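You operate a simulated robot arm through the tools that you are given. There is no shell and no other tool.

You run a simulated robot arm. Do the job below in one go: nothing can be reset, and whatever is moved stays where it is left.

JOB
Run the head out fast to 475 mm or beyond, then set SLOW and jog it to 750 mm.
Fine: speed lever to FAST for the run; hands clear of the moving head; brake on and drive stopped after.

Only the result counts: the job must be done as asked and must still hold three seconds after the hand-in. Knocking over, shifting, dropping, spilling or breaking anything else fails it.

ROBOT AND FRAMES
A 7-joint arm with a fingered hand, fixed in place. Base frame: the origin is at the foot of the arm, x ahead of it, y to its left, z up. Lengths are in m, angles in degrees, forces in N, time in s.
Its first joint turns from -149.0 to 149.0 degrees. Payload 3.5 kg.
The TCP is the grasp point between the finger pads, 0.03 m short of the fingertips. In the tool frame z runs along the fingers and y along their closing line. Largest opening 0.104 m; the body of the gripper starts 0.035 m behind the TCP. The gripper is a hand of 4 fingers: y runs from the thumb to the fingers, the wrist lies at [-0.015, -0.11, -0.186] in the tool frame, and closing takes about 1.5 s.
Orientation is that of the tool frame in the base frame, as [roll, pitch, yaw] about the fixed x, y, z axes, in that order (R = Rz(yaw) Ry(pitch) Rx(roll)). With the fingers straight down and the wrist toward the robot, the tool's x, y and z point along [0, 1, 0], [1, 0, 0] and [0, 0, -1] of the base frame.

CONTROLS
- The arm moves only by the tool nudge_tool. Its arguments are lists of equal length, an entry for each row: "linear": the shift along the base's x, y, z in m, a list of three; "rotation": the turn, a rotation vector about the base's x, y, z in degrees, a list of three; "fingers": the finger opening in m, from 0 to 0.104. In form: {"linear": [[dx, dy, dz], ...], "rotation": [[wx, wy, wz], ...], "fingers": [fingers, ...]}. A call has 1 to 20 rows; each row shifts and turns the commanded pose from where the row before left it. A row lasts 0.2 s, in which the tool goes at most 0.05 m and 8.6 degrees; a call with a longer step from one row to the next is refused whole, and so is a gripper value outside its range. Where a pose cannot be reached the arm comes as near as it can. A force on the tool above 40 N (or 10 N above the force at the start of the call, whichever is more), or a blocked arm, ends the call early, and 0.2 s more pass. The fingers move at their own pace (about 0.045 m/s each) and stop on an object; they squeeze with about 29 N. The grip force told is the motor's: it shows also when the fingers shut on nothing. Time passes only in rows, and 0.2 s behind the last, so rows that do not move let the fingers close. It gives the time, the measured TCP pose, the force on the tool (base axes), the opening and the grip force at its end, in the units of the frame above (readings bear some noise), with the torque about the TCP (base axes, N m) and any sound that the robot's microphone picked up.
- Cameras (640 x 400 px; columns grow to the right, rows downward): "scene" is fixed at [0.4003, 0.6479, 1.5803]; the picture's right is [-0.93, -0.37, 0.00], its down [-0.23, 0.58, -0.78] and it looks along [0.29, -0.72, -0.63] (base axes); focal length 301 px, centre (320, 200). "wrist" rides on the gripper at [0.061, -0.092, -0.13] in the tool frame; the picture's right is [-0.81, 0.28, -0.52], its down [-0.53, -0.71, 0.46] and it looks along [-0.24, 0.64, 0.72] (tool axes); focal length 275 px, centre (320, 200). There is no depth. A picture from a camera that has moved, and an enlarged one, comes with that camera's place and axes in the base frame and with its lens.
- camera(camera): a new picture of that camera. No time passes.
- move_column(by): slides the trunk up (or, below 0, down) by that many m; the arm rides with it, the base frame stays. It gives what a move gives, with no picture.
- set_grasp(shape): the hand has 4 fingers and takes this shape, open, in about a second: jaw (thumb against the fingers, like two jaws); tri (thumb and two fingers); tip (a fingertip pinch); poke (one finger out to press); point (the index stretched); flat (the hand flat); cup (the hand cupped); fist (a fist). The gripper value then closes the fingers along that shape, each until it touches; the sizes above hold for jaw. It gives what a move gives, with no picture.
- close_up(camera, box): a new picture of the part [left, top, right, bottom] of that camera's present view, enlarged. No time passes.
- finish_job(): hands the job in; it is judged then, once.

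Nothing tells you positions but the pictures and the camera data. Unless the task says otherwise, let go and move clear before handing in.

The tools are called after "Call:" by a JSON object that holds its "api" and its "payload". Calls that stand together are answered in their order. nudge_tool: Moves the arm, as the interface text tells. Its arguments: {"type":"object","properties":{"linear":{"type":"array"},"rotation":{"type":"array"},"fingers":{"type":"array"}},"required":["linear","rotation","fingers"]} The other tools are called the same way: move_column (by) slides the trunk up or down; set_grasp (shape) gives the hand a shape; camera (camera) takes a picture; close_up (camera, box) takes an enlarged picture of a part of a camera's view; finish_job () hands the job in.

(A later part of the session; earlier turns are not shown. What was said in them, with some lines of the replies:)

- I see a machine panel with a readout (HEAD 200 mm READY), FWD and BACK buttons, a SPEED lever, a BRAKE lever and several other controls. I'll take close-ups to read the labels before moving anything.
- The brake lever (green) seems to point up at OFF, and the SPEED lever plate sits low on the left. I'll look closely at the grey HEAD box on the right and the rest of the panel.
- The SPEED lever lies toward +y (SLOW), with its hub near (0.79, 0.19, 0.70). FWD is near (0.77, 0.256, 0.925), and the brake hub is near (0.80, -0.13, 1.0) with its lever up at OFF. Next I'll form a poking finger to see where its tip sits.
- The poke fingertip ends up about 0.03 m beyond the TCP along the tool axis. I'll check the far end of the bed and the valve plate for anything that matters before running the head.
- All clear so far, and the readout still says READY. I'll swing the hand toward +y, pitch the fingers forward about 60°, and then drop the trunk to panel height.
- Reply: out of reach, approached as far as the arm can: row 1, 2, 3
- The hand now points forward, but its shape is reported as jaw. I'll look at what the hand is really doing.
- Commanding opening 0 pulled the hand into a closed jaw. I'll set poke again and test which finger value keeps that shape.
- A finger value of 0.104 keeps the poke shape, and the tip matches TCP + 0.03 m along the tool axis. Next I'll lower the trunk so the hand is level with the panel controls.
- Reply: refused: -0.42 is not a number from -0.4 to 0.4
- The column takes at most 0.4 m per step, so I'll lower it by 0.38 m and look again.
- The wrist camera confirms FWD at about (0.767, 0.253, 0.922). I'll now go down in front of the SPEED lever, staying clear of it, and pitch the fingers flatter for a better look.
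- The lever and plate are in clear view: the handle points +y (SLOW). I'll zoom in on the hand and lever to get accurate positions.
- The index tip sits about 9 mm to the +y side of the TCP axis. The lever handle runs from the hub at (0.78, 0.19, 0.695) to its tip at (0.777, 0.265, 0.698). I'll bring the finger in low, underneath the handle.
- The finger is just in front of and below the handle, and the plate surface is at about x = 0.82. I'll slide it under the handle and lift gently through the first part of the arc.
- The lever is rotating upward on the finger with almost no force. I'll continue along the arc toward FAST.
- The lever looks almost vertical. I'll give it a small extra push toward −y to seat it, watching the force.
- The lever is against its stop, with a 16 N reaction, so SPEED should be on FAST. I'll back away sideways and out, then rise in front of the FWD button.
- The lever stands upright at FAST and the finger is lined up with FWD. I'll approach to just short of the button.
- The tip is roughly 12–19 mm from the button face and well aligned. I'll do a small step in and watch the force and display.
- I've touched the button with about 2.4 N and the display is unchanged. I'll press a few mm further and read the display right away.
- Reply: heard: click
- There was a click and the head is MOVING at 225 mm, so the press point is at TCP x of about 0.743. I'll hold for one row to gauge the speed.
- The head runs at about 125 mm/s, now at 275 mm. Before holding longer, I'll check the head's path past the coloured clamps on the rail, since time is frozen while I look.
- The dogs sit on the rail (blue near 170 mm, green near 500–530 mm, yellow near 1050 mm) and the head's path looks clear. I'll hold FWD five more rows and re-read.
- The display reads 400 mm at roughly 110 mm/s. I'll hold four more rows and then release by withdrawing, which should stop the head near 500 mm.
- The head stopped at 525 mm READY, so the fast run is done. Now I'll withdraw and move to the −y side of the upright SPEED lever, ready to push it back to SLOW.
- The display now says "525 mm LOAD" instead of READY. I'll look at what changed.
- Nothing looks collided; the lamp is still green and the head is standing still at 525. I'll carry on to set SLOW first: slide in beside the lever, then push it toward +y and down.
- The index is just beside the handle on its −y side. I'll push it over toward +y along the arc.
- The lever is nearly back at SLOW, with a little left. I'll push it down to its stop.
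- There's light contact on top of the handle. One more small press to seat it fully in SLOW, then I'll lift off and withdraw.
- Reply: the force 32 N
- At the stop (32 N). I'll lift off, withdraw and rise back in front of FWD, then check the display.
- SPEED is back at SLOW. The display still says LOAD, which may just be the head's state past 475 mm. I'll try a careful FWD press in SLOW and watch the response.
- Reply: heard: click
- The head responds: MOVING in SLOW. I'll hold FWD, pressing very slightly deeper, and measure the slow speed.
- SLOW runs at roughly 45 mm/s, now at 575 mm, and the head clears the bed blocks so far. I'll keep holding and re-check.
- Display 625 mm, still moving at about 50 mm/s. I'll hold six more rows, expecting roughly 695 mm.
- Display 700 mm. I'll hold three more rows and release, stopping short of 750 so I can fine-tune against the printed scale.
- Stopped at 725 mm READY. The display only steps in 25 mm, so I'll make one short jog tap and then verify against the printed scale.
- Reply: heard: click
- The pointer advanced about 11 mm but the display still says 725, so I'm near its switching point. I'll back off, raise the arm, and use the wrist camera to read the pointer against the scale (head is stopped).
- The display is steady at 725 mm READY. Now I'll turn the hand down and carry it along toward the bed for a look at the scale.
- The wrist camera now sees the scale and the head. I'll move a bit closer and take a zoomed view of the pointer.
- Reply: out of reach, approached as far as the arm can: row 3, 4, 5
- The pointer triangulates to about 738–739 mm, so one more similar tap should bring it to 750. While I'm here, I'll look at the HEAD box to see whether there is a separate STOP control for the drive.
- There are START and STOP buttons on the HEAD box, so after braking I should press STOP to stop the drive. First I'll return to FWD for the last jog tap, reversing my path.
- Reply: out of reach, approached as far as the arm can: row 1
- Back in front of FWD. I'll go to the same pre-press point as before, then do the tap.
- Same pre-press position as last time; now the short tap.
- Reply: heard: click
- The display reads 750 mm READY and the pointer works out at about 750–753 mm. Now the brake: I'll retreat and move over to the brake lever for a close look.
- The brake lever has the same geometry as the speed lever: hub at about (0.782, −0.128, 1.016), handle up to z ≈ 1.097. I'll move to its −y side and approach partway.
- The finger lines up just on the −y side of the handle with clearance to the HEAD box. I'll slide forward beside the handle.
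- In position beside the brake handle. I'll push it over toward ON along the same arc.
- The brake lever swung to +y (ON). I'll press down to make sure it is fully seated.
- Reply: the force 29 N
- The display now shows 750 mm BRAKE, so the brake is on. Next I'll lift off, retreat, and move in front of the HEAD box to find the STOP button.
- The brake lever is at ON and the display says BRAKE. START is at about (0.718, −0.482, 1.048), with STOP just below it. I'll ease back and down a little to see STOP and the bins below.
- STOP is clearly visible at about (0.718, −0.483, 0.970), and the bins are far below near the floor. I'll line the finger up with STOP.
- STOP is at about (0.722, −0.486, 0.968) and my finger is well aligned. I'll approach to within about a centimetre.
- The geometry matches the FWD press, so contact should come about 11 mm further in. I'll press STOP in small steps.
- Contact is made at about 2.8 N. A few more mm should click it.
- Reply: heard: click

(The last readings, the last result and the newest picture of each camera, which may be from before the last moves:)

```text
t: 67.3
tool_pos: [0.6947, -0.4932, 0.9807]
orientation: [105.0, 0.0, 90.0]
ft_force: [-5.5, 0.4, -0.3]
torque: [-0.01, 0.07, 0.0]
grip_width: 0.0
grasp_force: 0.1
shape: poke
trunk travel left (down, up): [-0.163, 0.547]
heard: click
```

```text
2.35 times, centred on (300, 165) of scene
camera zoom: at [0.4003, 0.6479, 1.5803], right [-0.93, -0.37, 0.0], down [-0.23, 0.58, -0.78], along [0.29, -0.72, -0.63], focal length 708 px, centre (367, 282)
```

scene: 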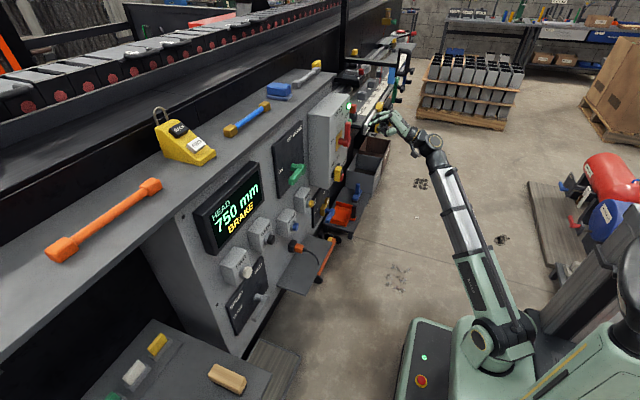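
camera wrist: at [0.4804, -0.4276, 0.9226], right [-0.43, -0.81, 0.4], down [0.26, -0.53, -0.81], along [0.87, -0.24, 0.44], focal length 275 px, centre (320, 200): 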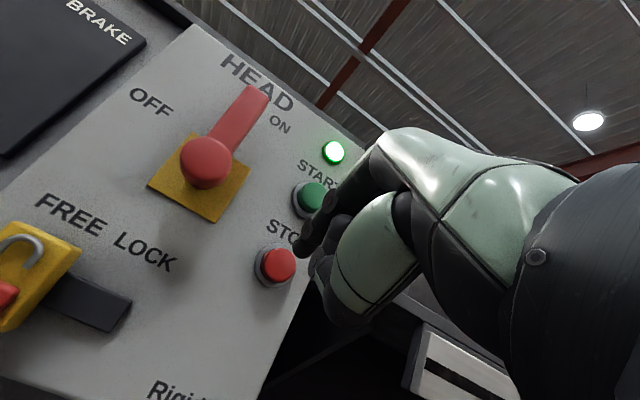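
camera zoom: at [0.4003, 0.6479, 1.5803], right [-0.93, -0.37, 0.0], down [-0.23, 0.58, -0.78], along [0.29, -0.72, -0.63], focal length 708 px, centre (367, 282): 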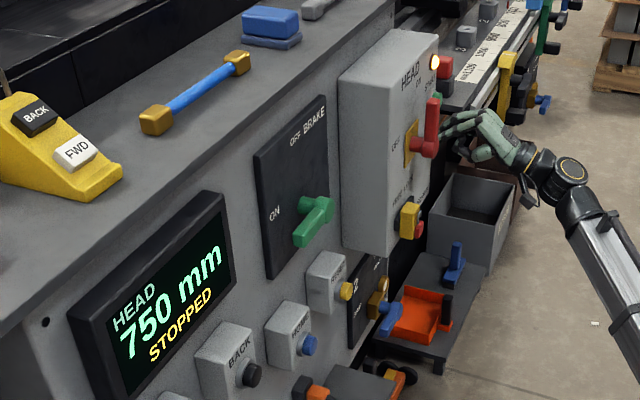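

The display reads 750 mm STOPPED and the lamp turned red. I'll withdraw straight back, clear of everything, and confirm the state holds.

Call:
{"api": "nudge_tool", "payload": {"linear": [[-0.02, 0, 0], [-0.04, 0, 0], [-0.04, 0, 0], [-0.03, 0.02, 0.01], [0, 0.04, 0.01], [0, 0.04, 0.01], [0, 0.04, 0.01], [0, 0.04, 0.01], [0, 0, 0], [0, 0, 0], [0, 0, 0], [0, 0, 0], [0, 0, 0], [0, 0, 0], [0, 0, 0]], "rotation": [[0, 0, 0], [0, 0, 0], [0, 0, 0], [0, 0, 0], [0, 0, 0], [0, 0, 0], [0, 0, 0], [0, 0, 0], [0, 0, 0], [0, 0, 0], [0, 0, 0], [0, 0, 0], [0, 0, 0], [0, 0, 0], [0, 0, 0]], "fingers": [0.104, 0.104, 0.104, 0.104, 0.104, 0.104, 0.104, 0.104, 0.104, 0.104, 0.104, 0.104, 0.104, 0.104, 0.104]}}

Call:
{"api": "camera", "payload": {"camera": "scene"}}

Call:
{"api": "close_up", "payload": {"camera": "scene", "box": [180, 80, 420, 340]}}

Call:
{"api": "close_up", "payload": {"camera": "scene", "box": [372, 68, 404, 92]}}

Call:
{"api": "close_up", "payload": {"camera": "scene", "box": [200, 220, 300, 340]}}

```text
t: 70.5
tool_pos: [0.5668, -0.3131, 1.0298]
orientation: [105.1, 0.0, 90.0]
ft_force: [0.3, 0.4, -0.3]
torque: [0.03, 0.05, 0.0]
grip_width: 0.0
grasp_force: 0.1
shape: poke
trunk travel left (down, up): [-0.163, 0.547]
```

```text
taken
```

scene: 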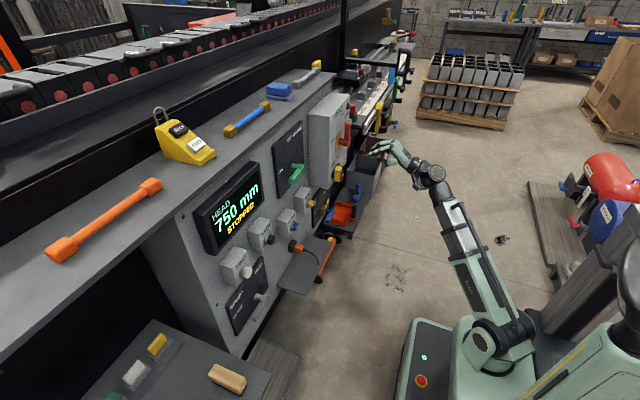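

```text
1.54 times, centred on (300, 210) of scene
camera zoom: at [0.4003, 0.6479, 1.5803], right [-0.93, -0.37, 0.0], down [-0.23, 0.58, -0.78], along [0.29, -0.72, -0.63], focal length 463 px, centre (351, 185)
```

zoom: 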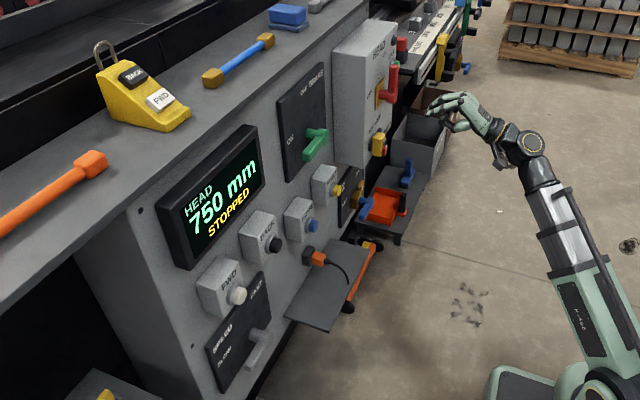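

```text
16.00 times, centred on (388, 80) of scene
camera zoom: at [0.4003, 0.6479, 1.5803], right [-0.93, -0.37, 0.0], down [-0.23, 0.58, -0.78], along [0.29, -0.72, -0.63], focal length 4814 px, centre (-768, 2120)
```

zoom: 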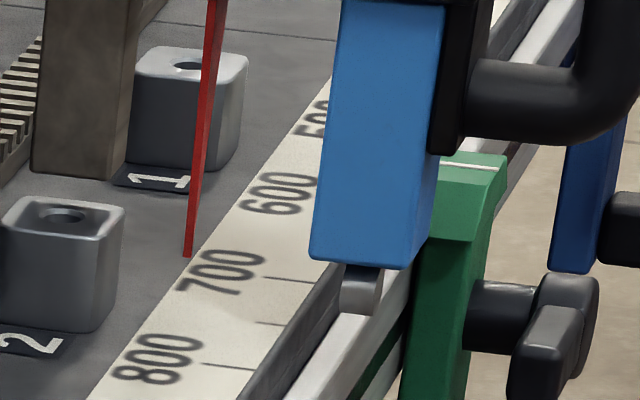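

```text
3.33 times, centred on (250, 280) of scene
camera zoom: at [0.4003, 0.6479, 1.5803], right [-0.93, -0.37, 0.0], down [-0.23, 0.58, -0.78], along [0.29, -0.72, -0.63], focal length 1003 px, centre (553, -67)
```

zoom: 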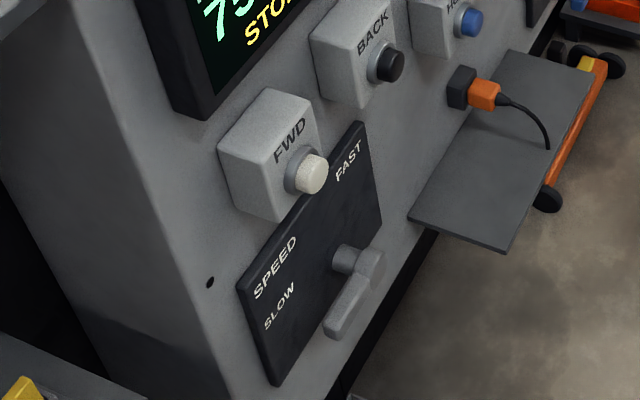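

The head stands at 750 mm with the display at STOPPED, brake lever at ON, speed lever at SLOW and the lamp red. The pointer hasn't moved and the hand is clear, so I'm handing in.

Call:
{"api": "finish_job", "payload": {}}

```text
The job is handed in.
```

The head ran out on FAST to 525 mm, and I then set SLOW and jogged it to 750 mm. The job is handed in; I haven't seen a verdict.

- **Position:** the display reads 750 mm but only steps in 25 mm. I checked the red pointer against the bed scale from two camera views and put the head at roughly 745–753 mm. It had not moved between the last jog and my final check.
- **Brake and drive:** the brake lever is at ON and I pressed STOP on the HEAD box. The display says STOPPED and the lamp is red.
- **LOAD message:** after the fast run the display showed LOAD for several seconds while the head stood at 525 mm. It cleared when I jogged on in SLOW and did not come back. I don't know what caused it.
- **Hands clear:** the arm stayed away from the head whenever it was moving, and I saw nothing else knocked or shifted. The hand is clear of the machine.
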